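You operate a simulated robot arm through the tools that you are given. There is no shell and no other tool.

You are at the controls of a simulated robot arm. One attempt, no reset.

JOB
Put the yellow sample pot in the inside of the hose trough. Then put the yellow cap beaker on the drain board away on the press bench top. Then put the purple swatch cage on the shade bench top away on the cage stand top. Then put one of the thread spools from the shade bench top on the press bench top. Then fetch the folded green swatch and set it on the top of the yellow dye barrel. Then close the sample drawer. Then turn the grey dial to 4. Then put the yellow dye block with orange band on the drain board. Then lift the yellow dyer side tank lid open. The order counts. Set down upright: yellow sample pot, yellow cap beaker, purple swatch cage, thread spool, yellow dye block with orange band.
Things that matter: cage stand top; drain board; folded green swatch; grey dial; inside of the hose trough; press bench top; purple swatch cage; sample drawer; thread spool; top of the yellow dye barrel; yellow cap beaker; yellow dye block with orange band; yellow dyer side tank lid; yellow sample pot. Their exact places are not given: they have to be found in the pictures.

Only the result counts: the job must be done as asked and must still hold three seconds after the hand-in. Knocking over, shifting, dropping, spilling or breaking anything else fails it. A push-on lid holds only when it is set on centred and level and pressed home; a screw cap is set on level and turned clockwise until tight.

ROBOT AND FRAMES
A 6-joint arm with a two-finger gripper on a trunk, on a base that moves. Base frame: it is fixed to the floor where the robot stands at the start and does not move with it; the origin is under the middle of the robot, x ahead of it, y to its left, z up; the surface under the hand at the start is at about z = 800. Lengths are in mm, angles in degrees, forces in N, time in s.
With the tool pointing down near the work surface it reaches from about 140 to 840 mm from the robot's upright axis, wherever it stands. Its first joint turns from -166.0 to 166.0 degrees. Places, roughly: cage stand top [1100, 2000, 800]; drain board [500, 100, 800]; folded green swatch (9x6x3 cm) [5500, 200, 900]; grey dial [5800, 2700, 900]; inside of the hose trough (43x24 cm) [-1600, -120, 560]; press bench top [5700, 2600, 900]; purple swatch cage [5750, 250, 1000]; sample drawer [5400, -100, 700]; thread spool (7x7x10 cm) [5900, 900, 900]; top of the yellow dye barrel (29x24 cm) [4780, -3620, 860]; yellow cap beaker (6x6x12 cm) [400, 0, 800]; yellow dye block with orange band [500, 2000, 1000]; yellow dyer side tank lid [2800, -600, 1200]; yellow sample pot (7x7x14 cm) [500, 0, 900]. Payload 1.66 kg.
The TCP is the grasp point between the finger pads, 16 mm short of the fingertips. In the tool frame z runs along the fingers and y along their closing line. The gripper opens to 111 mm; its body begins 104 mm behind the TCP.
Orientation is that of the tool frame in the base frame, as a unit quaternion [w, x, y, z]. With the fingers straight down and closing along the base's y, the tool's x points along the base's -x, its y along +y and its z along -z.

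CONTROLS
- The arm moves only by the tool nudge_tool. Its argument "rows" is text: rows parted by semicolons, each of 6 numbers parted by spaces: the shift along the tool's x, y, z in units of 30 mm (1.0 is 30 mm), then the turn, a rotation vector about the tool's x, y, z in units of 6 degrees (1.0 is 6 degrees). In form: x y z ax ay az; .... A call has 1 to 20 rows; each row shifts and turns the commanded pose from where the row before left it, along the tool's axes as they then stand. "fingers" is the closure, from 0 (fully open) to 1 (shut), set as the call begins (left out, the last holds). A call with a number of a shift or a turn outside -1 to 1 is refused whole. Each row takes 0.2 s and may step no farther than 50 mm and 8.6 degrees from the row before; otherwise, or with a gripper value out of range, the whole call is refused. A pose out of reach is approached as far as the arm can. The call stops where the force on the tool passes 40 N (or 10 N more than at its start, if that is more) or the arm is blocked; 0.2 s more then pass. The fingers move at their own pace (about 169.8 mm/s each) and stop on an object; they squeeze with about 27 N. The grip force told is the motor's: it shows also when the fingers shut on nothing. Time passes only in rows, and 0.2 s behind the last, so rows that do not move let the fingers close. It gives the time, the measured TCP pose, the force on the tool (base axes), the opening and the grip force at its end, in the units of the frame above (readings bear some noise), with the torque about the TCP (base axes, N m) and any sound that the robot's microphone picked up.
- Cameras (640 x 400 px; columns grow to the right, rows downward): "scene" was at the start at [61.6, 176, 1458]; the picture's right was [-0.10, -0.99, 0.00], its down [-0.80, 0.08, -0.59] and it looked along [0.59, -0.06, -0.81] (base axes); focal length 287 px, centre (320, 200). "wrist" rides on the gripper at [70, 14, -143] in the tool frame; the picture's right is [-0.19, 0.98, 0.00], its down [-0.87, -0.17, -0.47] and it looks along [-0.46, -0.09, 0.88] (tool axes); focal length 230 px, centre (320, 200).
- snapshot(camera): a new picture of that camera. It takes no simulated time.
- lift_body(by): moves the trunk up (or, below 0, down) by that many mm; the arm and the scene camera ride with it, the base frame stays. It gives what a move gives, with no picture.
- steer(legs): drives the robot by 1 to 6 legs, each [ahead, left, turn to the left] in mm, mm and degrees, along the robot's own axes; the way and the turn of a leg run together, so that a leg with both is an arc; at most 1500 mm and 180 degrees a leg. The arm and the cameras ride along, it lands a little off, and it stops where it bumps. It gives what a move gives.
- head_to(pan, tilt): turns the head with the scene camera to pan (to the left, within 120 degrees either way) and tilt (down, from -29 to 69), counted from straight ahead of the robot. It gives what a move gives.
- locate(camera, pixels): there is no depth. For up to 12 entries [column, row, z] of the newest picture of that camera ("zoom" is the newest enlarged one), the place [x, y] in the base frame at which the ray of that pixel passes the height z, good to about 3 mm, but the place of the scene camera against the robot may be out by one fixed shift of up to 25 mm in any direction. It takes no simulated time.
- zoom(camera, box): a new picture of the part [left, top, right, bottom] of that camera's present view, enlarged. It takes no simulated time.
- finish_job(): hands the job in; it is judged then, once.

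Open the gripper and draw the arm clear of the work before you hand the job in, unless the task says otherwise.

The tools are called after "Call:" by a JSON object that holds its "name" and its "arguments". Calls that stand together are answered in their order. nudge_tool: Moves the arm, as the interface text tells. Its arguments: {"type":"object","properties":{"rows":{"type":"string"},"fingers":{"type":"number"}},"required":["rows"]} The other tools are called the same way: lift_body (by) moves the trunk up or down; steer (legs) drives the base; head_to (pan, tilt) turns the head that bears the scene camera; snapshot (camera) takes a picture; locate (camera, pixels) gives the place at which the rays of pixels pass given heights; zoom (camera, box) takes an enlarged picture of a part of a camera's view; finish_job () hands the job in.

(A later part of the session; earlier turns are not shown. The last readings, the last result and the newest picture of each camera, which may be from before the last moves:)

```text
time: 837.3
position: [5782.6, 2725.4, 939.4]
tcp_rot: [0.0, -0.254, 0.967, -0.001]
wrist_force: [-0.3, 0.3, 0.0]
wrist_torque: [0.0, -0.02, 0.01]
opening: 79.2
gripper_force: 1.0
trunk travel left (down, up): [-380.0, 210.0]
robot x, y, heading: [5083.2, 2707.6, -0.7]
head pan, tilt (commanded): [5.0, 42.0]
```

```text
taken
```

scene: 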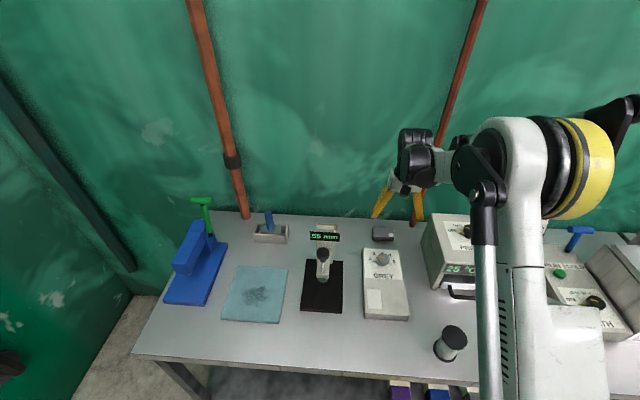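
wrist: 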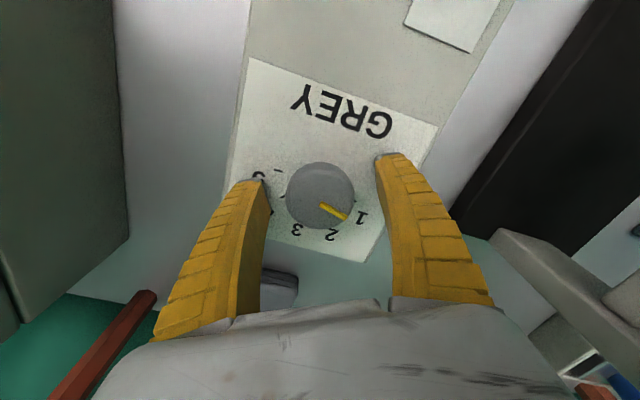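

No contact with the box, and the knob is centred to within 2 mm. I close the fingers on it.

Call:
{"name": "nudge_tool", "arguments": {"rows": "0 0 0 0 0 0;0 0 0 0 0 0;0 0 0 0 0 0;0 0 0 0 0 0", "fingers": 1}}

Call:
{"name": "snapshot", "arguments": {"camera": "wrist"}}

```text
time: 838.0
position: [5781.9, 2726.0, 934.5]
tcp_rot: [-0.002, -0.253, 0.967, 0.001]
wrist_force: [-4.8, -0.9, -31.8]
wrist_torque: [0.28, -0.61, -0.02]
opening: 33.4
gripper_force: 34.3
trunk travel left (down, up): [-380.0, 210.0]
robot x, y, heading: [5080.0, 2708.4, -0.9]
head pan, tilt (commanded): [5.0, 42.0]
stopped in row 3: the force on the tool passed its limit at 42 N (the readings are from after the stop); the commanded pose is now the measured one
```

```text
taken
```

wrist: 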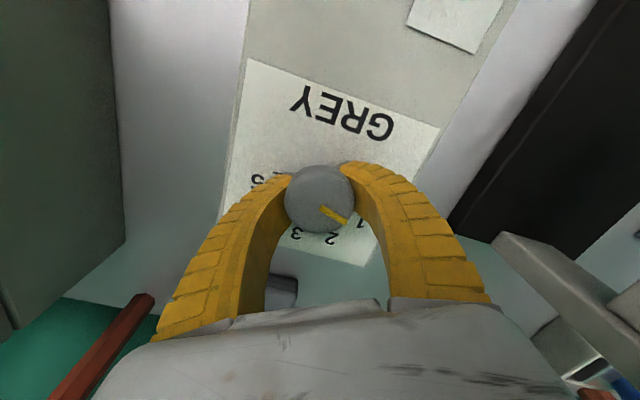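

The tips hooked under the knob's mushroom head and pull down. I open, raise the TCP to about 952 and close again on the head's side.

Call:
{"name": "nudge_tool", "arguments": {"rows": "0 0 0 0 0 0;0 0 0 0 0 0;0 0 -0.2 0 0 0;0 0 -0.2 0 0 0;0 0 -0.17 0 0 0;0 0 0 0 0 0", "fingers": 0.35}}

Call:
{"name": "nudge_tool", "arguments": {"rows": "0 0 0 0 0 0;0 0 0 0 0 0;0 0 0 0 0 0;0 0 0 0 0 0", "fingers": 1}}

Call:
{"name": "snapshot", "arguments": {"camera": "wrist"}}

```text
time: 839.4
position: [5781.6, 2725.8, 956.5]
tcp_rot: [-0.002, -0.253, 0.967, -0.001]
wrist_force: [-0.1, 0.3, 0.1]
wrist_torque: [-0.02, -0.02, 0.0]
opening: 73.9
gripper_force: 0.9
trunk travel left (down, up): [-380.0, 210.0]
robot x, y, heading: [5084.6, 2706.8, -0.9]
head pan, tilt (commanded): [5.0, 42.0]
```

```text
time: 840.4
position: [5782.8, 2725.0, 955.9]
tcp_rot: [-0.002, -0.253, 0.967, -0.001]
wrist_force: [4.3, -1.7, 9.3]
wrist_torque: [-0.25, 0.31, 0.03]
opening: 39.0
gripper_force: 33.8
trunk travel left (down, up): [-380.0, 210.0]
robot x, y, heading: [5081.3, 2706.8, -0.6]
head pan, tilt (commanded): [5.0, 42.0]
```

```text
taken
```

wrist: 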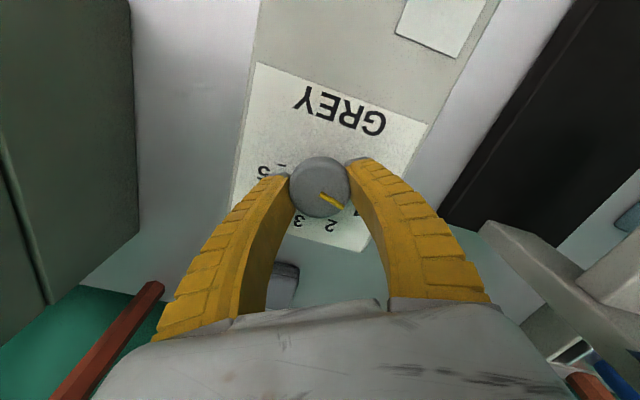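

The knob is gripped (39 mm, small vertical force). I turn 18° clockwise as a test and check the pointer.

Call:
{"name": "nudge_tool", "arguments": {"rows": "0 0 0 0 0 0.7;0 0 0 0 0 0.8;0 0 0 0 0 0.8;0 0 0 0 0 0.7;0 0 0 0 0 0"}}

Call:
{"name": "zoom", "arguments": {"camera": "wrist", "box": [240, 120, 400, 250]}}

Call:
{"name": "zoom", "arguments": {"camera": "scene", "box": [350, 220, 430, 290]}}

```text
time: 841.6
position: [5782.2, 2725.9, 956.4]
tcp_rot: [-0.001, -0.097, 0.995, 0.0]
wrist_force: [6.7, -7.2, 14.9]
wrist_torque: [-0.14, 0.22, 0.0]
opening: 38.6
gripper_force: 33.9
trunk travel left (down, up): [-380.0, 210.0]
robot x, y, heading: [5082.4, 2706.1, -0.9]
head pan, tilt (commanded): [5.0, 42.0]
```

```text
3.08 times, centred on (320, 185) of wrist
```

zoom: 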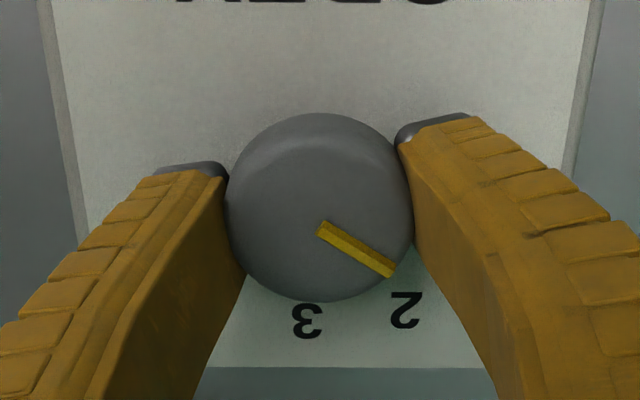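

```text
5.71 times, centred on (390, 255) of scene
```

zoom: 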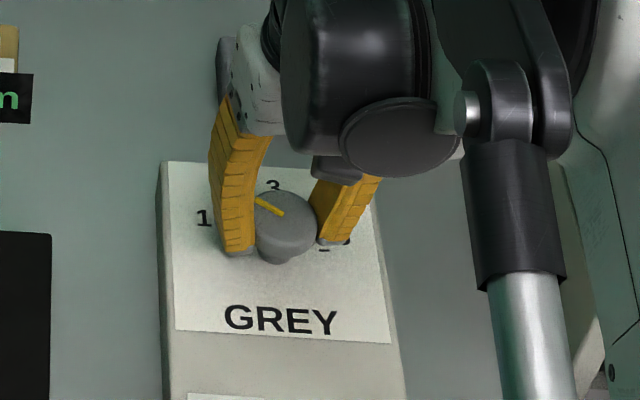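

The knob follows the hand: the line now points toward 2. I keep turning clockwise, 51° more, and check.

Call:
{"name": "nudge_tool", "arguments": {"rows": "0 0 0 0 0 0.85;0 0 0 0 0 0.85;0 0 0 0 0 0.85;0 0 0 0 0 0.85;0 0 0 0 0 0.85;0 0 0 0 0 0.85;0 0 0 0 0 0.85;0 0 0 0 0 0.85;0 0 0 0 0 0.85;0 0 0 0 0 0.85;0 0 0 0 0 0"}}

Call:
{"name": "zoom", "arguments": {"camera": "wrist", "box": [240, 120, 400, 250]}}

Call:
{"name": "zoom", "arguments": {"camera": "scene", "box": [350, 220, 430, 290]}}

```text
time: 844.0
position: [5780.9, 2724.5, 955.8]
tcp_rot: [-0.001, 0.34, 0.94, -0.001]
wrist_force: [4.6, -12.2, 13.6]
wrist_torque: [0.03, 0.08, 0.0]
opening: 38.4
gripper_force: 33.8
trunk travel left (down, up): [-380.0, 210.0]
robot x, y, heading: [5077.8, 2706.8, -0.6]
head pan, tilt (commanded): [5.0, 42.0]
```

```text
3.08 times, centred on (320, 185) of wrist
```

zoom: 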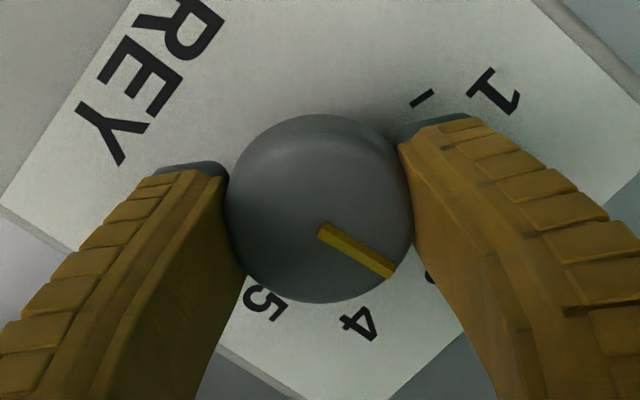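

```text
5.71 times, centred on (390, 255) of scene
```

zoom: 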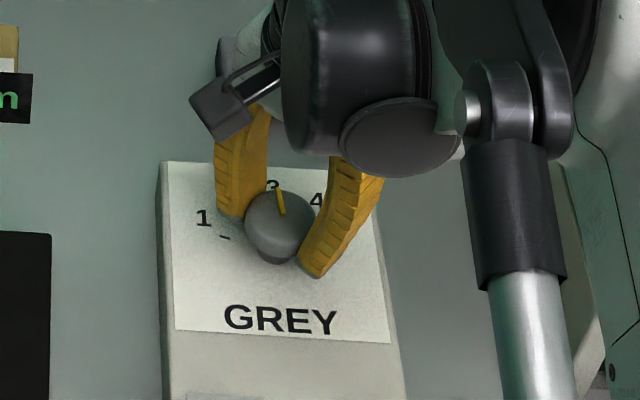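

No slip: the line keeps its place between the fingers and now points to just before 3. I turn the remaining 51°.

Call:
{"name": "nudge_tool", "arguments": {"rows": "0 0 0 0 0 0.85;0 0 0 0 0 0.85;0 0 0 0 0 0.85;0 0 0 0 0 0.85;0 0 0 0 0 0.85;0 0 0 0 0 0.85;0 0 0 0 0 0.85;0 0 0 0 0 0.85;0 0 0 0 0 0.85;0 0 0 0 0 0.85;0 0 0 0 0 0"}}

Call:
{"name": "zoom", "arguments": {"camera": "wrist", "box": [240, 120, 400, 250]}}

Call:
{"name": "zoom", "arguments": {"camera": "scene", "box": [350, 220, 430, 290]}}

```text
time: 846.4
position: [5780.3, 2726.1, 956.8]
tcp_rot: [-0.001, 0.713, 0.702, -0.001]
wrist_force: [-1.8, -10.0, 8.1]
wrist_torque: [0.01, -0.03, -0.02]
opening: 37.7
gripper_force: 33.9
trunk travel left (down, up): [-380.0, 210.0]
robot x, y, heading: [5079.3, 2707.7, -0.9]
head pan, tilt (commanded): [5.0, 42.0]
```

```text
3.08 times, centred on (320, 185) of wrist
```

zoom: 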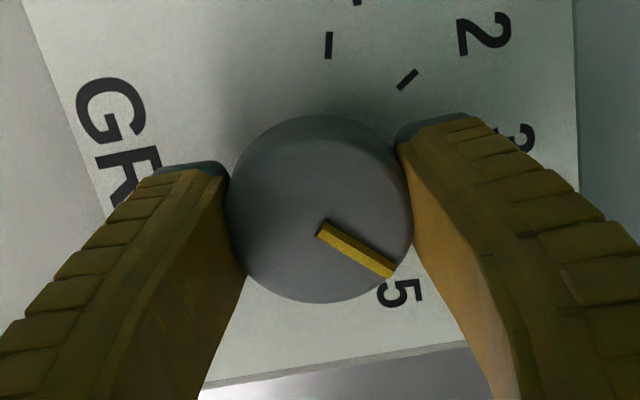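

```text
5.71 times, centred on (390, 255) of scene
```

zoom: 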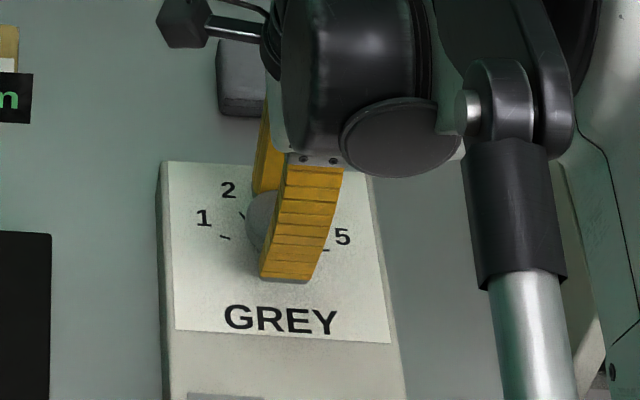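

The line now points along about 32° in the picture against 35° expected for tick 4. I turn 2° more, then open and check from above.

Call:
{"name": "nudge_tool", "arguments": {"rows": "0 0 0 0 0 0.35;0 0 0 0 0 0"}}

Call:
{"name": "nudge_tool", "arguments": {"rows": "0 0 0 0 0 0;0 0 0 0 0 0;0 0 -0.3 0 0 0;0 0 -0.5 0 0 0;0 0 -0.7 0 0 0;0 0 -0.9 0 0 0;0 0 -0.9 0 0 0;0 0 -0.9 0 0 0;0 0 -0.9 0 0 0;0 0 -0.9 0 0 0;0 0 0 0 0 0", "fingers": 0.2}}

Call:
{"name": "snapshot", "arguments": {"camera": "wrist"}}

Call:
{"name": "zoom", "arguments": {"camera": "wrist", "box": [260, 70, 380, 180]}}

```text
time: 847.0
position: [5781.7, 2725.1, 955.7]
tcp_rot: [-0.001, 0.725, 0.689, -0.001]
wrist_force: [-3.4, -10.2, 6.7]
wrist_torque: [-0.06, -0.01, -0.03]
opening: 37.3
gripper_force: 34.0
trunk travel left (down, up): [-380.0, 210.0]
robot x, y, heading: [5079.9, 2708.2, -1.1]
head pan, tilt (commanded): [5.0, 42.0]
```

```text
time: 849.4
position: [5781.3, 2725.5, 1135.2]
tcp_rot: [-0.001, 0.725, 0.689, -0.001]
wrist_force: [-0.2, 0.3, -0.2]
wrist_torque: [0.0, 0.01, 0.0]
opening: 89.8
gripper_force: 0.8
trunk travel left (down, up): [-380.0, 210.0]
robot x, y, heading: [5080.1, 2704.9, -0.7]
head pan, tilt (commanded): [5.0, 42.0]
```

```text
taken
```

wrist: 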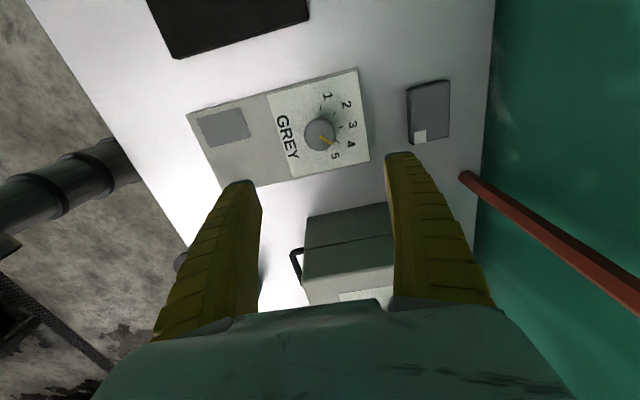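

```text
3.64 times, centred on (320, 125) of wrist
```

zoom: 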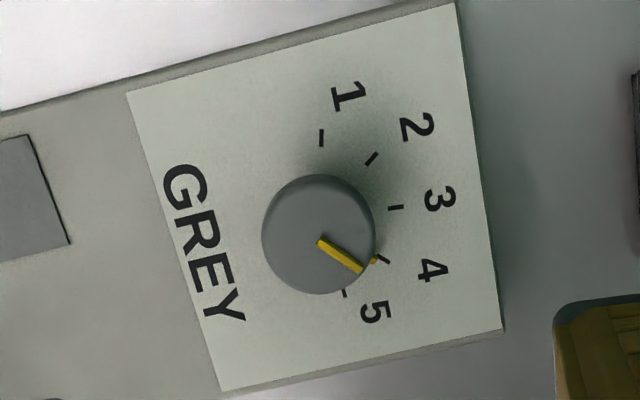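

The pointer now sits at tick 4. I zoom in further to judge its exact alignment.

Call:
{"name": "zoom", "arguments": {"camera": "wrist", "box": [295, 95, 355, 155]}}

Call:
{"name": "zoom", "arguments": {"camera": "scene", "box": [360, 240, 410, 290]}}

```text
6.67 times, centred on (325, 125) of wrist
```

zoom: 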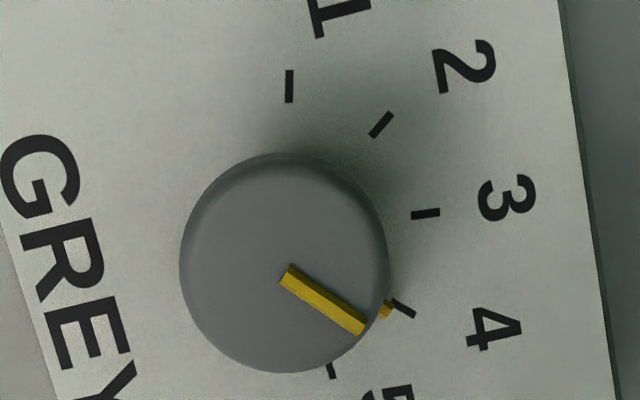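

```text
8.00 times, centred on (385, 265) of scene
```

zoom: 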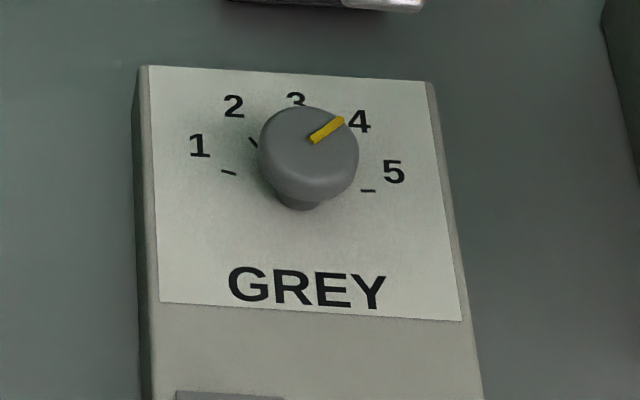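

The pointer stands at 4 (within a degree or two); step seven is done. I draw the arm back over the bench and up, then start the way back to the dye stand.

Call:
{"name": "nudge_tool", "arguments": {"rows": "0 -0.3 -0.6 0 0 0;0 -0.9 -0.6 0 0 0;0 -0.9 -0.5 0 0 0;0 -0.9 -0.4 0 0 0;0 -0.9 -0.3 0 0 0;0 -0.9 -0.2 0 0 0;0 -0.9 0 0 0 0;0 -0.9 0 0 0 0;0 -0.9 0 0 0 0;0 -0.9 0 0 0 0;0 -0.9 0 0 0 0;0 0 0 0 0 0", "fingers": 0}}

Call:
{"name": "lift_body", "arguments": {"by": 120}}

Call:
{"name": "steer", "arguments": {"legs": [[-1300, 0, 0.8], [0, 0, -90], [1450, 0, 0], [1450, 0, 0]]}}

Call:
{"name": "head_to", "arguments": {"pan": -45, "tilt": 25}}

Call:
{"name": "snapshot", "arguments": {"camera": "scene"}}

```text
time: 852.0
position: [5504.8, 2740.5, 1213.8]
tcp_rot: [-0.001, 0.725, 0.689, -0.002]
wrist_force: [0.8, -0.6, -0.1]
wrist_torque: [0.01, -0.01, 0.04]
opening: 110.9
gripper_force: 0.0
trunk travel left (down, up): [-380.0, 210.0]
robot x, y, heading: [5084.1, 2706.3, -0.7]
head pan, tilt (commanded): [5.0, 42.0]
```

```text
time: 853.5
position: [5503.0, 2739.0, 1335.0]
tcp_rot: [-0.001, 0.724, 0.69, -0.002]
wrist_force: [0.0, 0.1, 0.0]
wrist_torque: [-0.02, -0.03, 0.02]
opening: 110.8
gripper_force: 0.2
trunk travel left (down, up): [-500.0, 90.0]
robot x, y, heading: [5081.5, 2706.0, -0.6]
head pan, tilt (commanded): [5.0, 42.0]
```

```text
time: 877.5
position: [3818.8, -608.9, 1335.1]
tcp_rot: [-0.002, 1.0, -0.016, -0.001]
wrist_force: [-0.2, -0.4, -0.5]
wrist_torque: [-0.01, -0.01, 0.02]
opening: 111.2
gripper_force: 0.0
trunk travel left (down, up): [-500.0, 90.0]
robot x, y, heading: [3782.5, -187.8, -89.7]
head pan, tilt (commanded): [5.0, 42.0]
```

```text
time: 878.6
position: [3818.8, -607.8, 1334.2]
tcp_rot: [-0.002, 1.0, -0.017, -0.001]
wrist_force: [-0.5, 0.4, 0.1]
wrist_torque: [0.01, 0.01, -0.03]
opening: 110.9
gripper_force: 0.0
trunk travel left (down, up): [-500.0, 90.0]
robot x, y, heading: [3781.1, -190.8, -89.8]
head pan, tilt (commanded): [-45.0, 25.0]
```

```text
taken
```

scene: 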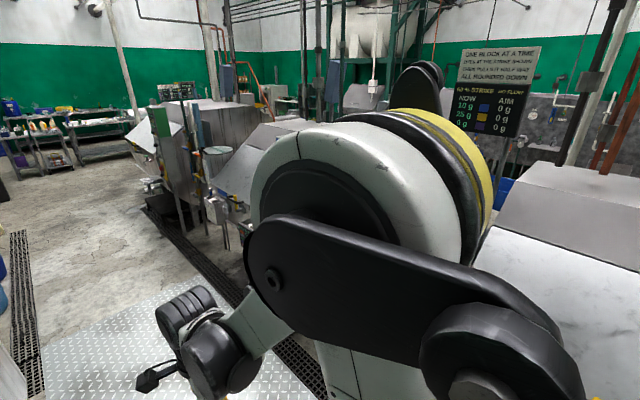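

I continue along the known route: down the back aisle to y≈−5550, then west along the lane.

Call:
{"name": "steer", "arguments": {"legs": [[1450, 0, 0], [1450, 0, 0], [1450, 0, 0], [1010, 0, 0]]}}

Call:
{"name": "head_to", "arguments": {"pan": -40, "tilt": 28}}

Call:
{"name": "snapshot", "arguments": {"camera": "scene"}}

```text
time: 904.3
position: [3816.2, -5972.0, 1334.4]
tcp_rot: [-0.002, 1.0, -0.02, 0.0]
wrist_force: [-0.3, 0.4, 0.1]
wrist_torque: [-0.01, -0.02, 0.0]
opening: 111.1
gripper_force: 0.1
trunk travel left (down, up): [-500.0, 90.0]
robot x, y, heading: [3781.7, -5551.7, -90.3]
head pan, tilt (commanded): [-45.0, 25.0]
```

```text
time: 905.0
position: [3816.5, -5971.9, 1333.9]
tcp_rot: [-0.002, 1.0, -0.021, -0.001]
wrist_force: [-0.1, 0.2, -0.2]
wrist_torque: [-0.01, 0.03, -0.02]
opening: 111.0
gripper_force: 0.0
trunk travel left (down, up): [-500.0, 90.0]
robot x, y, heading: [3778.7, -5544.6, -90.4]
head pan, tilt (commanded): [-40.0, 28.0]
```

```text
taken
```

scene: 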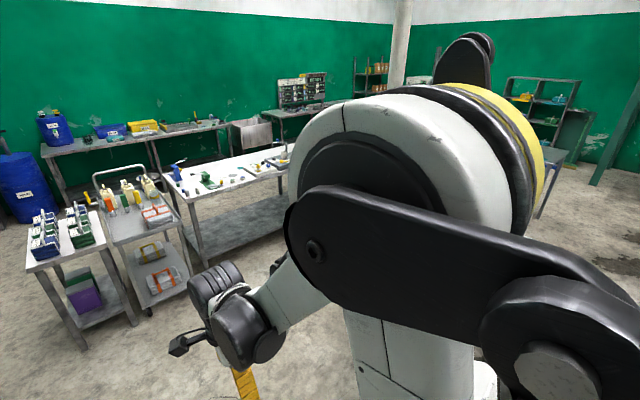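

I strafe west along the lane as before.

Call:
{"name": "steer", "arguments": {"legs": [[295, -1350, 0.4], [0, -1450, 0], [0, -1400, 0]]}}

Call:
{"name": "steer", "arguments": {"legs": [[-1440, 40, 0], [-1450, 20, 0], [-1450, 20, 0], [-1450, 20, 0]]}}

```text
time: 925.2
position: [-374.8, -6285.4, 1334.0]
tcp_rot: [-0.002, 1.0, -0.021, -0.001]
wrist_force: [0.4, 0.3, -0.6]
wrist_torque: [0.03, 0.01, 0.02]
opening: 110.8
gripper_force: 0.0
trunk travel left (down, up): [-500.0, 90.0]
robot x, y, heading: [-410.5, -5862.2, -90.6]
head pan, tilt (commanded): [-40.0, 28.0]
```

```text
time: 952.8
position: [-223.4, -501.6, 1333.7]
tcp_rot: [-0.001, 1.0, -0.031, -0.001]
wrist_force: [0.4, 1.0, -0.4]
wrist_torque: [0.0, -0.01, -0.02]
opening: 111.2
gripper_force: 0.0
trunk travel left (down, up): [-500.0, 90.0]
robot x, y, heading: [-252.5, -77.9, -91.2]
head pan, tilt (commanded): [-40.0, 28.0]
```

I am at (−252,−78). I back up to y≈1370, turn to face the stands and strafe to the dye stand.

Call:
{"name": "steer", "arguments": {"legs": [[-1445, -20, 1.2], [0, 0, 180], [0, -740, 0]]}}

Call:
{"name": "head_to", "arguments": {"pan": 0, "tilt": 50}}

Call:
{"name": "snapshot", "arguments": {"camera": "scene"}}

Call:
{"name": "snapshot", "arguments": {"camera": "wrist"}}

```text
time: 971.0
position: [438.8, 1803.7, 1334.3]
tcp_rot: [0.001, 0.009, 1.0, -0.002]
wrist_force: [-0.3, 0.0, -0.2]
wrist_torque: [-0.03, -0.01, 0.03]
opening: 110.7
gripper_force: 0.0
trunk travel left (down, up): [-500.0, 90.0]
robot x, y, heading: [482.5, 1377.3, 90.8]
head pan, tilt (commanded): [-40.0, 28.0]
```

```text
time: 972.0
position: [439.4, 1802.8, 1334.3]
tcp_rot: [0.001, 0.009, 1.0, -0.001]
wrist_force: [-0.4, 0.0, -0.1]
wrist_torque: [-0.01, 0.0, -0.04]
opening: 110.6
gripper_force: 0.0
trunk travel left (down, up): [-500.0, 90.0]
robot x, y, heading: [484.8, 1378.0, 91.1]
head pan, tilt (commanded): [0.0, 50.0]
```

```text
taken
```

scene: 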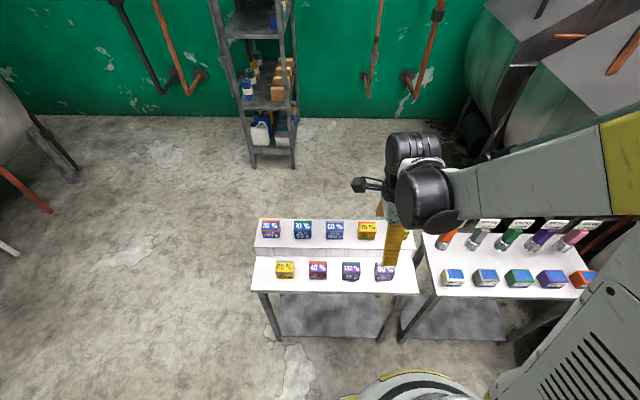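

```text
taken
```

wrist: 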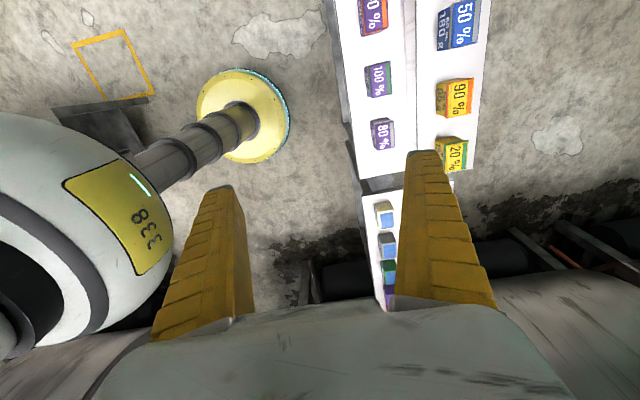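

The "90 %" yellow block with the orange rim shows at (367,230) in the scene and (455,98) in the wrist view. I zoom in and locate it.

Call:
{"name": "zoom", "arguments": {"camera": "wrist", "box": [400, 60, 500, 180]}}

Call:
{"name": "zoom", "arguments": {"camera": "scene", "box": [240, 205, 420, 300]}}

Call:
{"name": "locate", "arguments": {"camera": "wrist", "pixels": [[458, 97, 1000], [458, 97, 980], [458, 97, 1040], [380, 135, 900], [465, 20, 1000]]}}

Call:
{"name": "locate", "arguments": {"camera": "scene", "pixels": [[367, 226, 1000], [367, 240, 930], [383, 278, 850], [415, 291, 800], [252, 290, 850], [255, 257, 930], [258, 219, 930], [410, 222, 930]]}}

```text
3.33 times, centred on (450, 120) of wrist
```

zoom: 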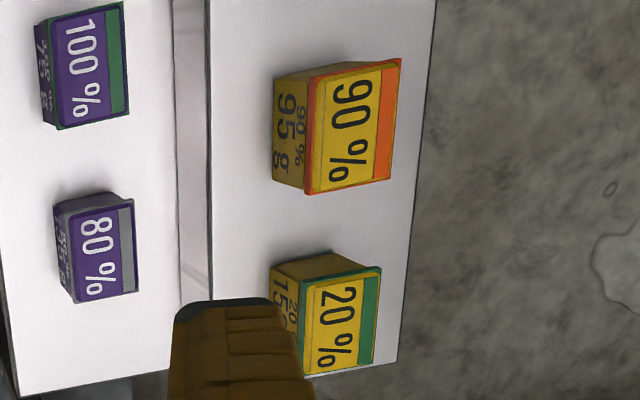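

```text
3.56 times, centred on (330, 252) of scene
```

zoom: 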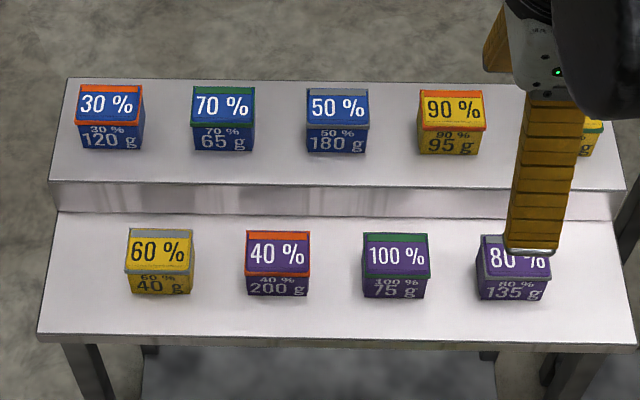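

```text
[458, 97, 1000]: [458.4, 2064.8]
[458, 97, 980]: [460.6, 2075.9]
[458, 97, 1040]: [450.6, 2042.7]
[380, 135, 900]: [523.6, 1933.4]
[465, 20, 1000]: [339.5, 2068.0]
```

```text
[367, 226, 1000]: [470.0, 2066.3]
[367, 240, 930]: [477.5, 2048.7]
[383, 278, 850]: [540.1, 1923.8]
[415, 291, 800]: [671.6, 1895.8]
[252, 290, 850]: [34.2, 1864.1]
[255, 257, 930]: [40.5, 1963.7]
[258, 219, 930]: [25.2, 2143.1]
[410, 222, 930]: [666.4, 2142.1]
```

The block's top seems to be at about z≈915, near (467,2108). I drive 120 mm closer and move the hand over it for an exact look.

Call:
{"name": "steer", "arguments": {"legs": [[120, 0, -1]]}}

Call:
{"name": "nudge_tool", "arguments": {"rows": "-0.1 0.8 0 0 0 0;-0.1 0.8 0 0 0 0;-0.1 0.8 0 0 0 0;-0.1 0.8 0 0 0 0;-0.1 0.8 0 0 0 0;-0.1 0.8 0 0 0 0;-0.1 0.6 0 0 0 0;0 0 0 0 0 0"}}

Call:
{"name": "snapshot", "arguments": {"camera": "wrist"}}

```text
time: 973.3
position: [444.1, 1922.8, 1334.4]
tcp_rot: [0.001, 0.017, 1.0, -0.001]
wrist_force: [-0.1, 0.5, -0.8]
wrist_torque: [-0.02, -0.02, -0.02]
opening: 110.7
gripper_force: 0.0
trunk travel left (down, up): [-500.0, 90.0]
robot x, y, heading: [487.0, 1504.2, 89.8]
head pan, tilt (commanded): [0.0, 50.0]
```

```text
time: 975.1
position: [469.3, 2084.0, 1334.3]
tcp_rot: [0.001, 0.016, 1.0, -0.003]
wrist_force: [-0.1, 0.2, 0.4]
wrist_torque: [-0.02, 0.01, 0.0]
opening: 110.9
gripper_force: 0.1
trunk travel left (down, up): [-500.0, 90.0]
robot x, y, heading: [480.8, 1501.2, 90.1]
head pan, tilt (commanded): [0.0, 50.0]
```

```text
taken
```

wrist: 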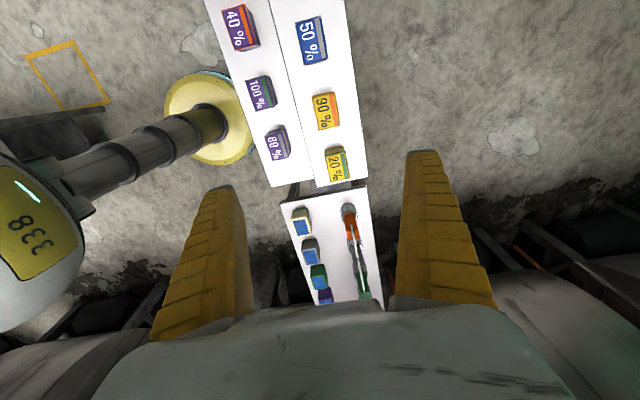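

The 90 % block is at (326,110). I locate it, lower the trunk by 200 mm and locate it again to fix its height.

Call:
{"name": "locate", "arguments": {"camera": "wrist", "pixels": [[327, 110, 1000], [327, 110, 950], [327, 110, 900], [286, 110, 900]]}}

Call:
{"name": "lift_body", "arguments": {"by": -200}}

Call:
{"name": "snapshot", "arguments": {"camera": "wrist"}}

Call:
{"name": "zoom", "arguments": {"camera": "wrist", "box": [270, 50, 390, 150]}}

```text
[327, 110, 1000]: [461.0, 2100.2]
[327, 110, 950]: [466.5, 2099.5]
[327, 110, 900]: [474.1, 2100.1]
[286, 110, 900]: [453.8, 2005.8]
```

```text
time: 977.2
position: [469.5, 2083.9, 1134.4]
tcp_rot: [0.001, 0.017, 1.0, -0.002]
wrist_force: [0.3, 0.1, -0.3]
wrist_torque: [0.01, -0.04, 0.01]
opening: 110.8
gripper_force: 0.1
trunk travel left (down, up): [-300.0, 290.0]
robot x, y, heading: [482.6, 1498.7, 90.0]
head pan, tilt (commanded): [0.0, 50.0]
```

```text
taken
```

wrist: 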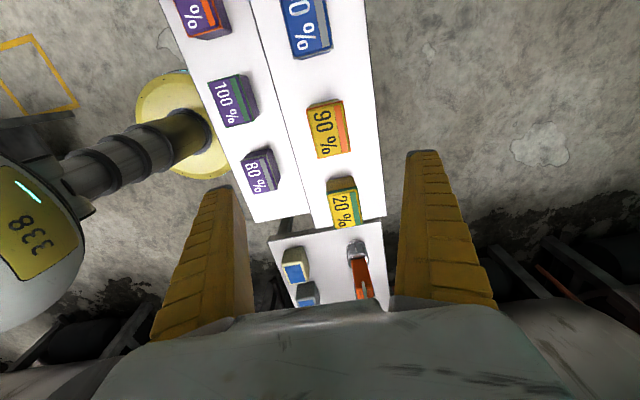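

```text
4.00 times, centred on (330, 100) of wrist
```

zoom: 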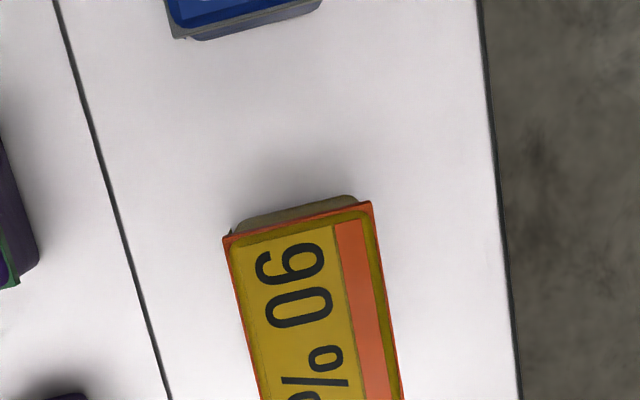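

I locate the block's top centre (328,130) in this lower view at several heights.

Call:
{"name": "locate", "arguments": {"camera": "wrist", "pixels": [[328, 130, 1000], [328, 130, 950], [328, 130, 900], [328, 130, 920], [307, 110, 920], [340, 101, 920], [350, 150, 920], [316, 158, 920]]}}

Call:
{"name": "zoom", "arguments": {"camera": "wrist", "box": [280, 80, 380, 180]}}

```text
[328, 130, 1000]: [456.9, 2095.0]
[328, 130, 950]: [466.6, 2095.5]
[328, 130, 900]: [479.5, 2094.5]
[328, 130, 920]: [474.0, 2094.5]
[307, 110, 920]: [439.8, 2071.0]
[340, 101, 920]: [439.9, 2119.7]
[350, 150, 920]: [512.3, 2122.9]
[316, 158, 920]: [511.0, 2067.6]
```

```text
4.00 times, centred on (330, 130) of wrist
```

zoom: 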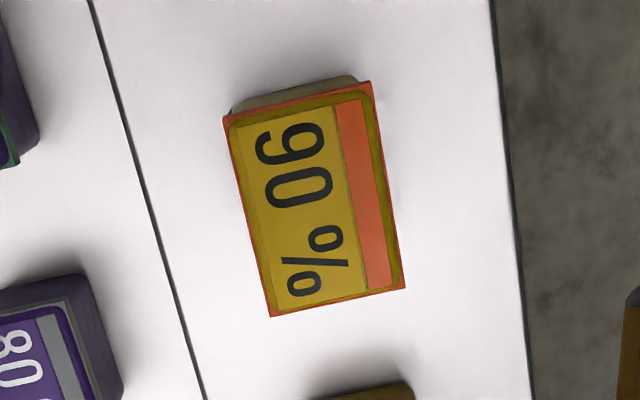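

Both views agree on a top at z≈950, centred at (467,2095), about 66×48 mm. I centre over it and go down to z≈932, fingers in front and behind.

Call:
{"name": "nudge_tool", "arguments": {"rows": "0.07 0.37 0.5 0 0 0;0 0 0.8 0 0 0;0 0 0.8 0 0 0;0 0 0.8 0 0 0;0 0 0.8 0 0 0;0 0 0.8 0 0 0;0 0 0.8 0 0 0;0 0 0 0 0 0", "fingers": 0}}

Call:
{"name": "snapshot", "arguments": {"camera": "wrist"}}

Call:
{"name": "snapshot", "arguments": {"camera": "scene"}}

```text
time: 979.0
position: [468.4, 2095.3, 974.6]
tcp_rot: [0.001, 0.017, 1.0, -0.002]
wrist_force: [0.6, 0.4, -0.6]
wrist_torque: [0.02, 0.0, -0.01]
opening: 111.0
gripper_force: 0.1
trunk travel left (down, up): [-300.0, 290.0]
robot x, y, heading: [483.3, 1498.8, 90.1]
head pan, tilt (commanded): [0.0, 50.0]
```

```text
taken
```

wrist: 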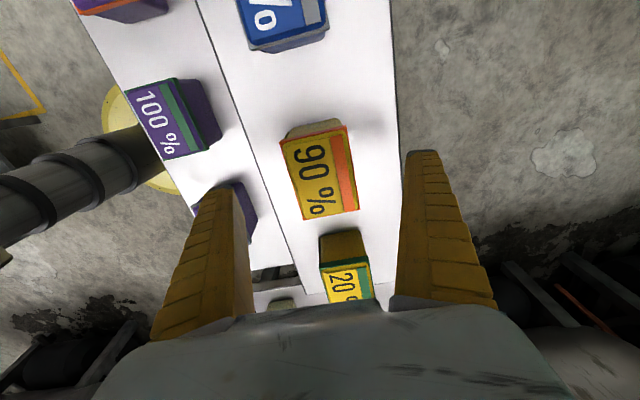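

```text
taken
```

scene: 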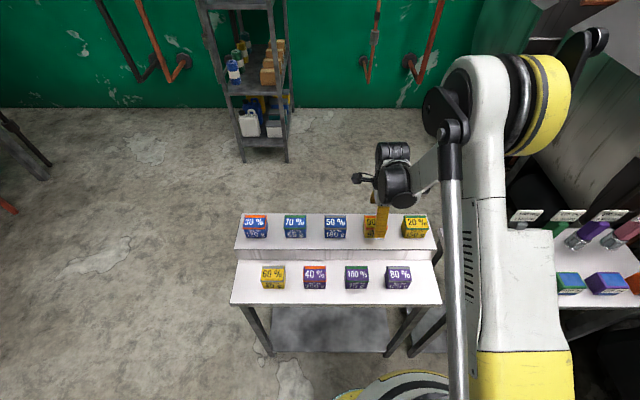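

The block is centred to within 5 mm. I go down the last 42 mm slowly.

Call:
{"name": "nudge_tool", "arguments": {"rows": "0.13 0 0.4 0 0 0;0 0 0.4 0 0 0;0 0 0.35 0 0 0;0 0 0.25 0 0 0;0 0 0 0 0 0"}}

Call:
{"name": "snapshot", "arguments": {"camera": "wrist"}}

Call:
{"name": "zoom", "arguments": {"camera": "scene", "box": [330, 170, 450, 270]}}

```text
time: 980.2
position: [465.5, 2095.9, 933.1]
tcp_rot: [0.001, 0.017, 1.0, -0.002]
wrist_force: [0.2, 0.0, -0.4]
wrist_torque: [-0.01, -0.02, 0.0]
opening: 111.1
gripper_force: 0.1
trunk travel left (down, up): [-300.0, 290.0]
robot x, y, heading: [481.9, 1498.9, 89.8]
head pan, tilt (commanded): [0.0, 50.0]
```

```text
taken
```

wrist: 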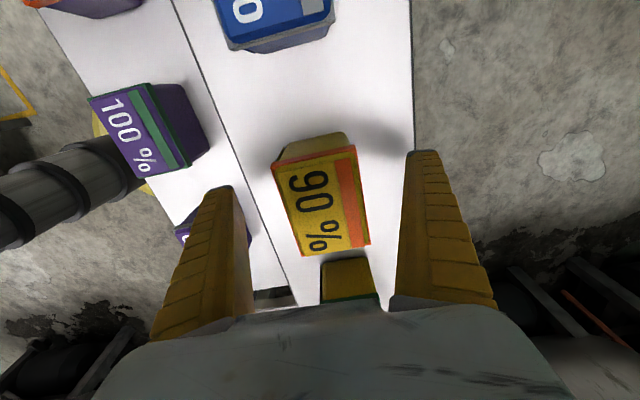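

```text
4.00 times, centred on (390, 220) of scene
```

zoom: 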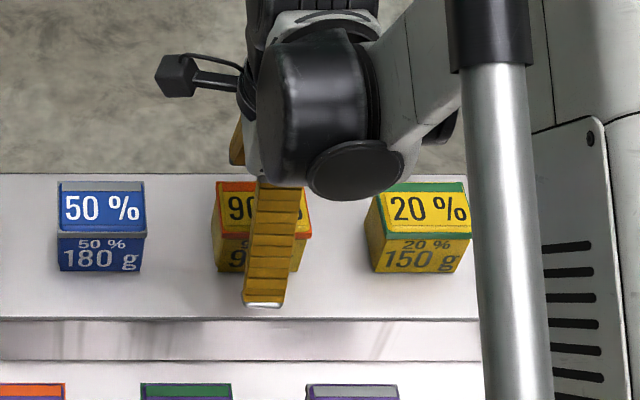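

The block lies centred between the fingers. I close and lift slowly.

Call:
{"name": "nudge_tool", "arguments": {"rows": "0 0 0 0 0 0;0 0 0 0 0 0;0 0 0 0 0 0;0 0 0 0 0 0;0 0 0 0 0 0", "fingers": 1}}

Call:
{"name": "nudge_tool", "arguments": {"rows": "0 0 -0.05 0 0 0;0 0 -0.1 0 0 0;0 0 -0.1 0 0 0;0 0 -0.1 0 0 0;0 0 -0.1 0 0 0;0 0 -0.1 0 0 0;0 0 0 0 0 0"}}

Call:
{"name": "snapshot", "arguments": {"camera": "wrist"}}

Call:
{"name": "zoom", "arguments": {"camera": "scene", "box": [330, 170, 450, 270]}}

```text
time: 981.4
position: [467.0, 2095.9, 933.3]
tcp_rot: [0.001, 0.018, 1.0, -0.001]
wrist_force: [0.2, 3.3, 10.9]
wrist_torque: [0.02, 0.01, 0.12]
opening: 47.1
gripper_force: 27.0
trunk travel left (down, up): [-300.0, 290.0]
robot x, y, heading: [482.7, 1498.2, 90.0]
head pan, tilt (commanded): [0.0, 50.0]
```

```text
time: 983.0
position: [465.7, 2094.9, 948.8]
tcp_rot: [0.0, 0.017, 1.0, -0.002]
wrist_force: [-0.2, 0.2, -2.1]
wrist_torque: [0.02, 0.05, 0.0]
opening: 46.3
gripper_force: 26.7
trunk travel left (down, up): [-300.0, 290.0]
robot x, y, heading: [482.2, 1503.3, 90.2]
head pan, tilt (commanded): [0.0, 50.0]
```

```text
taken
```

wrist: 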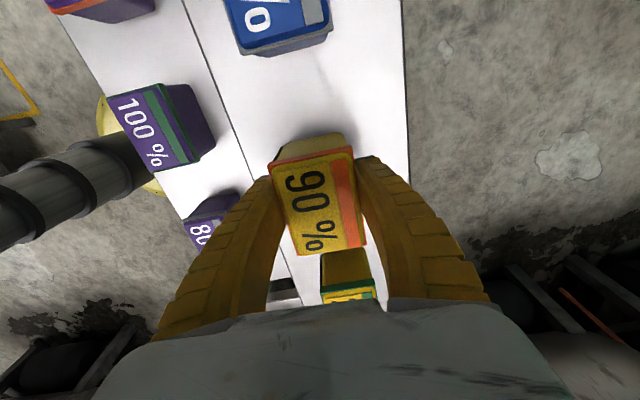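

```text
4.00 times, centred on (390, 220) of scene
```

zoom: 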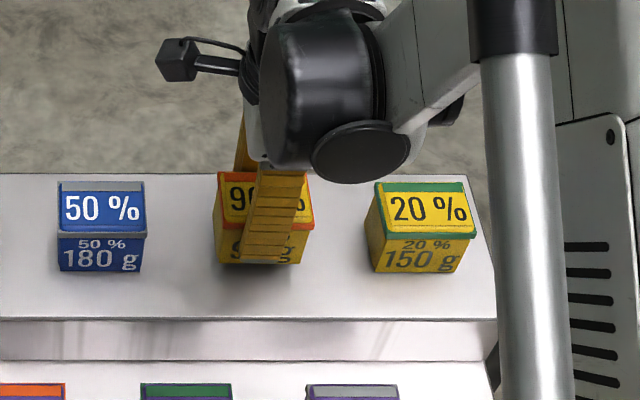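

The block is held and lifted. I raise it 220 mm with the trunk, draw it in, and drive round to the front of the drain board.

Call:
{"name": "lift_body", "arguments": {"by": 220}}

Call:
{"name": "nudge_tool", "arguments": {"rows": "0 -0.2 0 0 0 0;0 -0.4 0 0 0 0;0 -0.5 0 0 0 0;0 -0.5 0 0 0 0;0 -0.5 0 0 0 0;0 -0.5 0 0 0 0;0 -0.5 0 0 0 0;0 -0.5 0 0 0 0;0 -0.5 0 0 0 0;0 -0.5 0 0 0 0;0 -0.5 0 0 0 0;0 -0.3 0 0 0 0;0 -0.1 0 0 0 0;0 0 0 0 0 0"}}

Call:
{"name": "snapshot", "arguments": {"camera": "wrist"}}

Call:
{"name": "snapshot", "arguments": {"camera": "scene"}}

```text
time: 985.4
position: [465.1, 2094.9, 1168.9]
tcp_rot: [0.001, 0.018, 1.0, -0.002]
wrist_force: [0.3, 0.2, -1.7]
wrist_torque: [-0.02, 0.01, 0.01]
opening: 46.3
gripper_force: 26.6
trunk travel left (down, up): [-520.0, 70.0]
robot x, y, heading: [483.3, 1499.4, 89.9]
head pan, tilt (commanded): [0.0, 50.0]
```

```text
time: 988.4
position: [456.7, 1969.2, 1205.1]
tcp_rot: [0.001, 0.017, 1.0, -0.002]
wrist_force: [-0.2, 0.1, -2.9]
wrist_torque: [0.0, 0.02, 0.03]
opening: 46.2
gripper_force: 27.1
out of reach, approached as far as the arm can: row 8, 9, 10, 11, 12
trunk travel left (down, up): [-520.0, 70.0]
robot x, y, heading: [480.3, 1501.9, 89.9]
head pan, tilt (commanded): [0.0, 50.0]
```

```text
taken
```

wrist: 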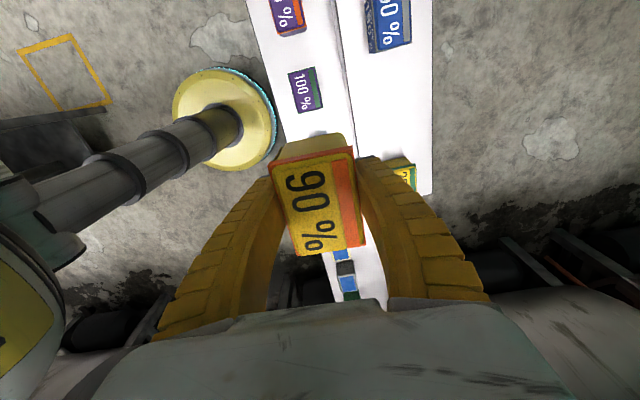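

```text
taken
```

scene: 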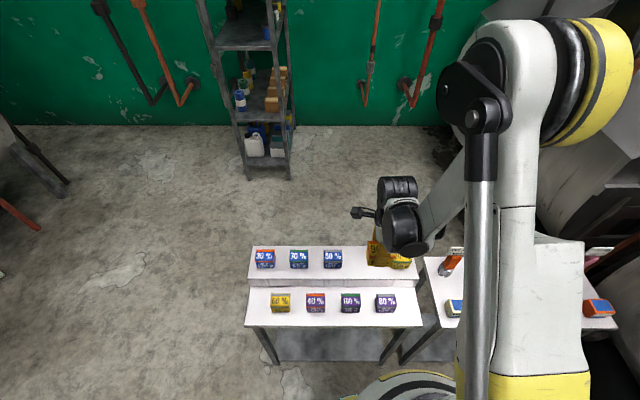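

The radius of 468 mm is fine for driving. I move to the front side of the drain board, turning to face it.

Call:
{"name": "steer", "arguments": {"legs": [[-110, 660, 0], [0, 0, -90], [0, -1300, 0]]}}

Call:
{"name": "head_to", "arguments": {"pan": 0, "tilt": 50}}

Call:
{"name": "snapshot", "arguments": {"camera": "scene"}}

Call:
{"name": "snapshot", "arguments": {"camera": "wrist"}}

```text
time: 1002.0
position: [273.0, 107.6, 1205.0]
tcp_rot: [-0.001, 0.725, 0.688, -0.002]
wrist_force: [0.0, 0.0, -2.5]
wrist_torque: [0.05, -0.01, 0.0]
opening: 46.2
gripper_force: 27.0
trunk travel left (down, up): [-520.0, 70.0]
robot x, y, heading: [-194.6, 88.2, -0.8]
head pan, tilt (commanded): [0.0, 50.0]
```

```text
time: 1002.6
position: [274.2, 107.3, 1206.0]
tcp_rot: [-0.001, 0.726, 0.688, -0.002]
wrist_force: [-0.3, -0.5, -1.6]
wrist_torque: [0.0, 0.0, -0.01]
opening: 46.0
gripper_force: 27.0
trunk travel left (down, up): [-520.0, 70.0]
robot x, y, heading: [-195.0, 89.5, -0.8]
head pan, tilt (commanded): [0.0, 50.0]
```

```text
taken
```

scene: 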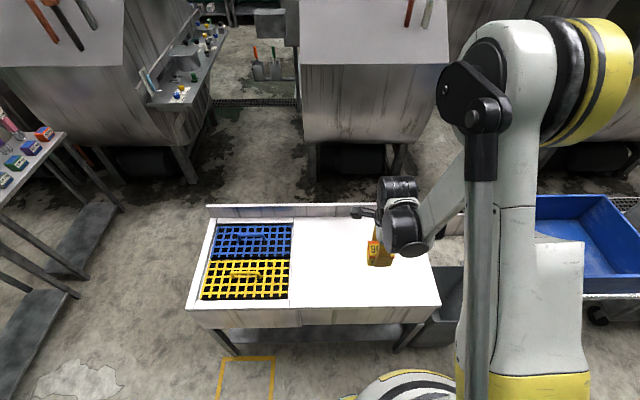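

```text
taken
```

wrist: 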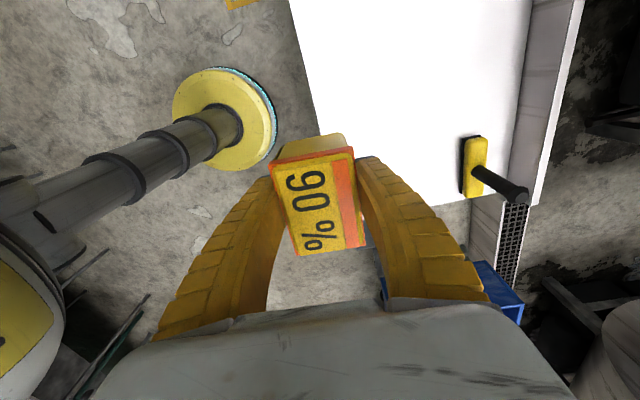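

The drain board is empty apart from the squeegee. I drive forward 180 mm so that the block is over about (455,105), then lower the trunk.

Call:
{"name": "steer", "arguments": {"legs": [[185, 0, 0.8]]}}

Call:
{"name": "lift_body", "arguments": {"by": -320}}

Call:
{"name": "snapshot", "arguments": {"camera": "scene"}}

Call:
{"name": "snapshot", "arguments": {"camera": "wrist"}}

```text
time: 1004.2
position: [456.6, 113.2, 1205.7]
tcp_rot: [-0.001, 0.72, 0.694, -0.002]
wrist_force: [-0.1, -0.5, -3.0]
wrist_torque: [-0.01, 0.05, 0.03]
opening: 45.8
gripper_force: 26.9
trunk travel left (down, up): [-520.0, 70.0]
robot x, y, heading: [-11.7, 88.4, -0.1]
head pan, tilt (commanded): [0.0, 50.0]
```

```text
time: 1007.4
position: [455.4, 113.0, 885.0]
tcp_rot: [-0.001, 0.72, 0.694, -0.001]
wrist_force: [0.9, -0.2, -2.4]
wrist_torque: [0.02, -0.01, 0.01]
opening: 46.0
gripper_force: 27.0
trunk travel left (down, up): [-200.0, 390.0]
robot x, y, heading: [-11.7, 89.5, 0.0]
head pan, tilt (commanded): [0.0, 50.0]
```

```text
taken
```

scene: 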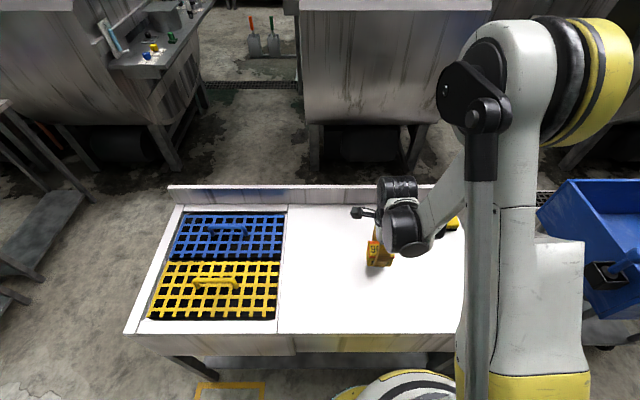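

```text
taken
```

wrist: 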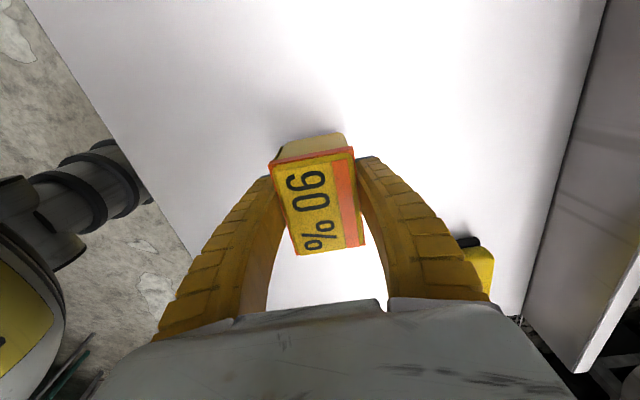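

The block is over the empty board, well clear of the squeegee. I lower it and creep to contact.

Call:
{"name": "nudge_tool", "arguments": {"rows": "0 0 0.2 0 0 0;0 0 0.25 0 0 0;0 0 0.25 0 0 0;0 0 0.25 0 0 0;0 0 0.25 0 0 0;0 0 0.2 0 0 0;0 0 0.1 0 0 0;0 0 0 0 0 0"}}

Call:
{"name": "nudge_tool", "arguments": {"rows": "0 0 0.07 0 0 0;0 0 0.07 0 0 0;0 0 0 0 0 0"}}

Call:
{"name": "nudge_tool", "arguments": {"rows": "0 0 0.07 0 0 0;0 0 0.07 0 0 0;0 0 0 0 0 0"}}

Call:
{"name": "zoom", "arguments": {"camera": "scene", "box": [330, 200, 430, 300]}}

```text
time: 1009.1
position: [479.6, 112.9, 861.3]
tcp_rot: [-0.002, 0.721, 0.693, -0.003]
wrist_force: [0.3, 0.4, -3.1]
wrist_torque: [0.0, 0.02, -0.01]
opening: 45.9
gripper_force: 27.1
out of reach, approached as far as the arm can: row 1, 2, 3, 4, 5, 6
trunk travel left (down, up): [-200.0, 390.0]
robot x, y, heading: [-9.3, 90.7, -0.0]
head pan, tilt (commanded): [0.0, 50.0]
```

```text
time: 1010.0
position: [481.5, 114.1, 858.9]
tcp_rot: [-0.002, 0.72, 0.693, -0.003]
wrist_force: [0.9, -0.1, -2.4]
wrist_torque: [-0.01, -0.02, 0.01]
opening: 45.8
gripper_force: 26.6
out of reach, approached as far as the arm can: row 1
trunk travel left (down, up): [-200.0, 390.0]
robot x, y, heading: [-12.7, 85.4, -0.1]
head pan, tilt (commanded): [0.0, 50.0]
```

```text
time: 1010.8
position: [483.3, 114.3, 857.6]
tcp_rot: [-0.001, 0.721, 0.693, -0.003]
wrist_force: [-0.1, 0.9, -2.1]
wrist_torque: [0.02, 0.0, -0.01]
opening: 45.8
gripper_force: 27.0
out of reach, approached as far as the arm can: row 2
trunk travel left (down, up): [-200.0, 390.0]
robot x, y, heading: [-12.8, 90.6, -0.1]
head pan, tilt (commanded): [0.0, 50.0]
```

```text
4.00 times, centred on (380, 250) of scene
```

zoom: 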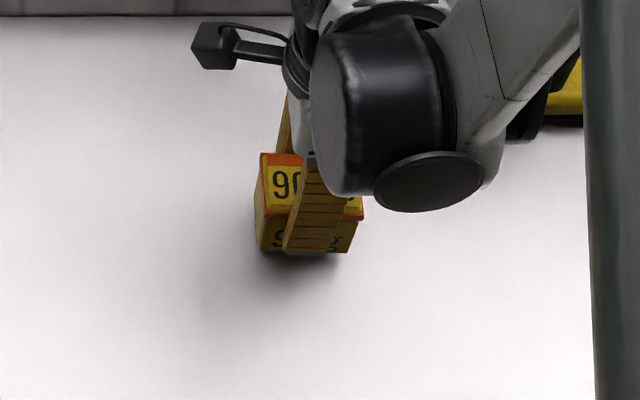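

The trunk is too high for the arm to go lower. I raise the hand 90 mm, lower the trunk 80 mm, and then continue down with the arm.

Call:
{"name": "nudge_tool", "arguments": {"rows": "0 0 -0.3 0 0 0;0 0 -0.4 0 0 0;0 0 -0.4 0 0 0;0 0 -0.4 0 0 0;0 0 -0.4 0 0 0;0 0 -0.4 0 0 0;0 0 -0.4 0 0 0;0 0 -0.3 0 0 0;0 0 0 0 0 0"}}

Call:
{"name": "snapshot", "arguments": {"camera": "wrist"}}

```text
time: 1012.8
position: [481.6, 113.0, 947.7]
tcp_rot: [-0.001, 0.721, 0.693, -0.002]
wrist_force: [0.1, 0.7, -1.8]
wrist_torque: [-0.03, 0.01, 0.03]
opening: 46.0
gripper_force: 27.1
trunk travel left (down, up): [-200.0, 390.0]
robot x, y, heading: [-9.4, 90.8, 0.0]
head pan, tilt (commanded): [0.0, 50.0]
```

```text
taken
```

wrist: 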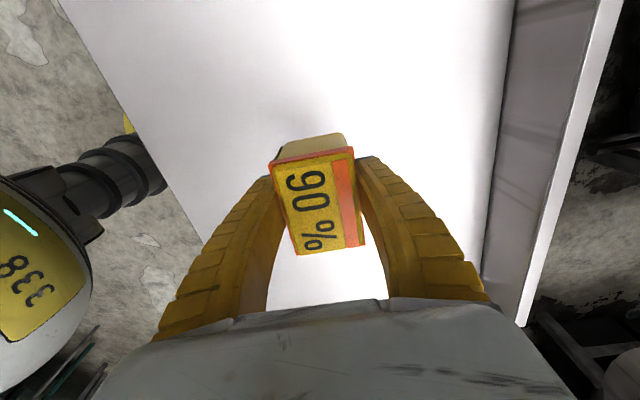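

Now the arm has room (z≈948). I lower the trunk 80 mm and then go on with the arm.

Call:
{"name": "lift_body", "arguments": {"by": -80}}

Call:
{"name": "nudge_tool", "arguments": {"rows": "0 0 0.2 0 0 0;0 0 0.2 0 0 0;0 0 0.2 0 0 0;0 0 0.2 0 0 0;0 0 0.1 0 0 0;0 0 0 0 0 0"}}

Call:
{"name": "nudge_tool", "arguments": {"rows": "0 0 0.07 0 0 0;0 0 0.07 0 0 0;0 0 0 0 0 0"}}

Call:
{"name": "nudge_tool", "arguments": {"rows": "0 0 0.07 0 0 0;0 0 0.07 0 0 0;0 0 0 0 0 0"}}

```text
time: 1013.9
position: [482.0, 114.4, 868.1]
tcp_rot: [-0.002, 0.721, 0.693, -0.001]
wrist_force: [-0.1, -0.1, -2.8]
wrist_torque: [0.03, -0.01, 0.02]
opening: 45.6
gripper_force: 26.3
trunk travel left (down, up): [-120.0, 470.0]
robot x, y, heading: [-12.4, 91.8, -0.3]
head pan, tilt (commanded): [0.0, 50.0]
```

```text
time: 1015.3
position: [481.6, 113.4, 841.2]
tcp_rot: [-0.001, 0.721, 0.693, -0.002]
wrist_force: [5.1, -1.1, 21.2]
wrist_torque: [-0.14, -0.07, 0.02]
opening: 51.4
gripper_force: 27.1
trunk travel left (down, up): [-120.0, 470.0]
robot x, y, heading: [-14.0, 88.2, -0.2]
head pan, tilt (commanded): [0.0, 50.0]
```

```text
time: 1016.1
position: [482.9, 113.1, 838.1]
tcp_rot: [0.0, 0.721, 0.693, -0.002]
wrist_force: [9.9, 0.4, 24.5]
wrist_torque: [0.03, -0.1, 0.02]
opening: 54.5
gripper_force: 27.2
trunk travel left (down, up): [-120.0, 470.0]
robot x, y, heading: [-10.7, 88.0, -0.1]
head pan, tilt (commanded): [0.0, 50.0]
```

```text
time: 1016.9
position: [480.7, 113.1, 832.9]
tcp_rot: [0.0, 0.721, 0.693, -0.002]
wrist_force: [10.1, 0.9, 25.5]
wrist_torque: [0.04, 0.0, 0.0]
opening: 56.8
gripper_force: 26.9
trunk travel left (down, up): [-120.0, 470.0]
robot x, y, heading: [-7.1, 85.5, -0.1]
head pan, tilt (commanded): [0.0, 50.0]
```

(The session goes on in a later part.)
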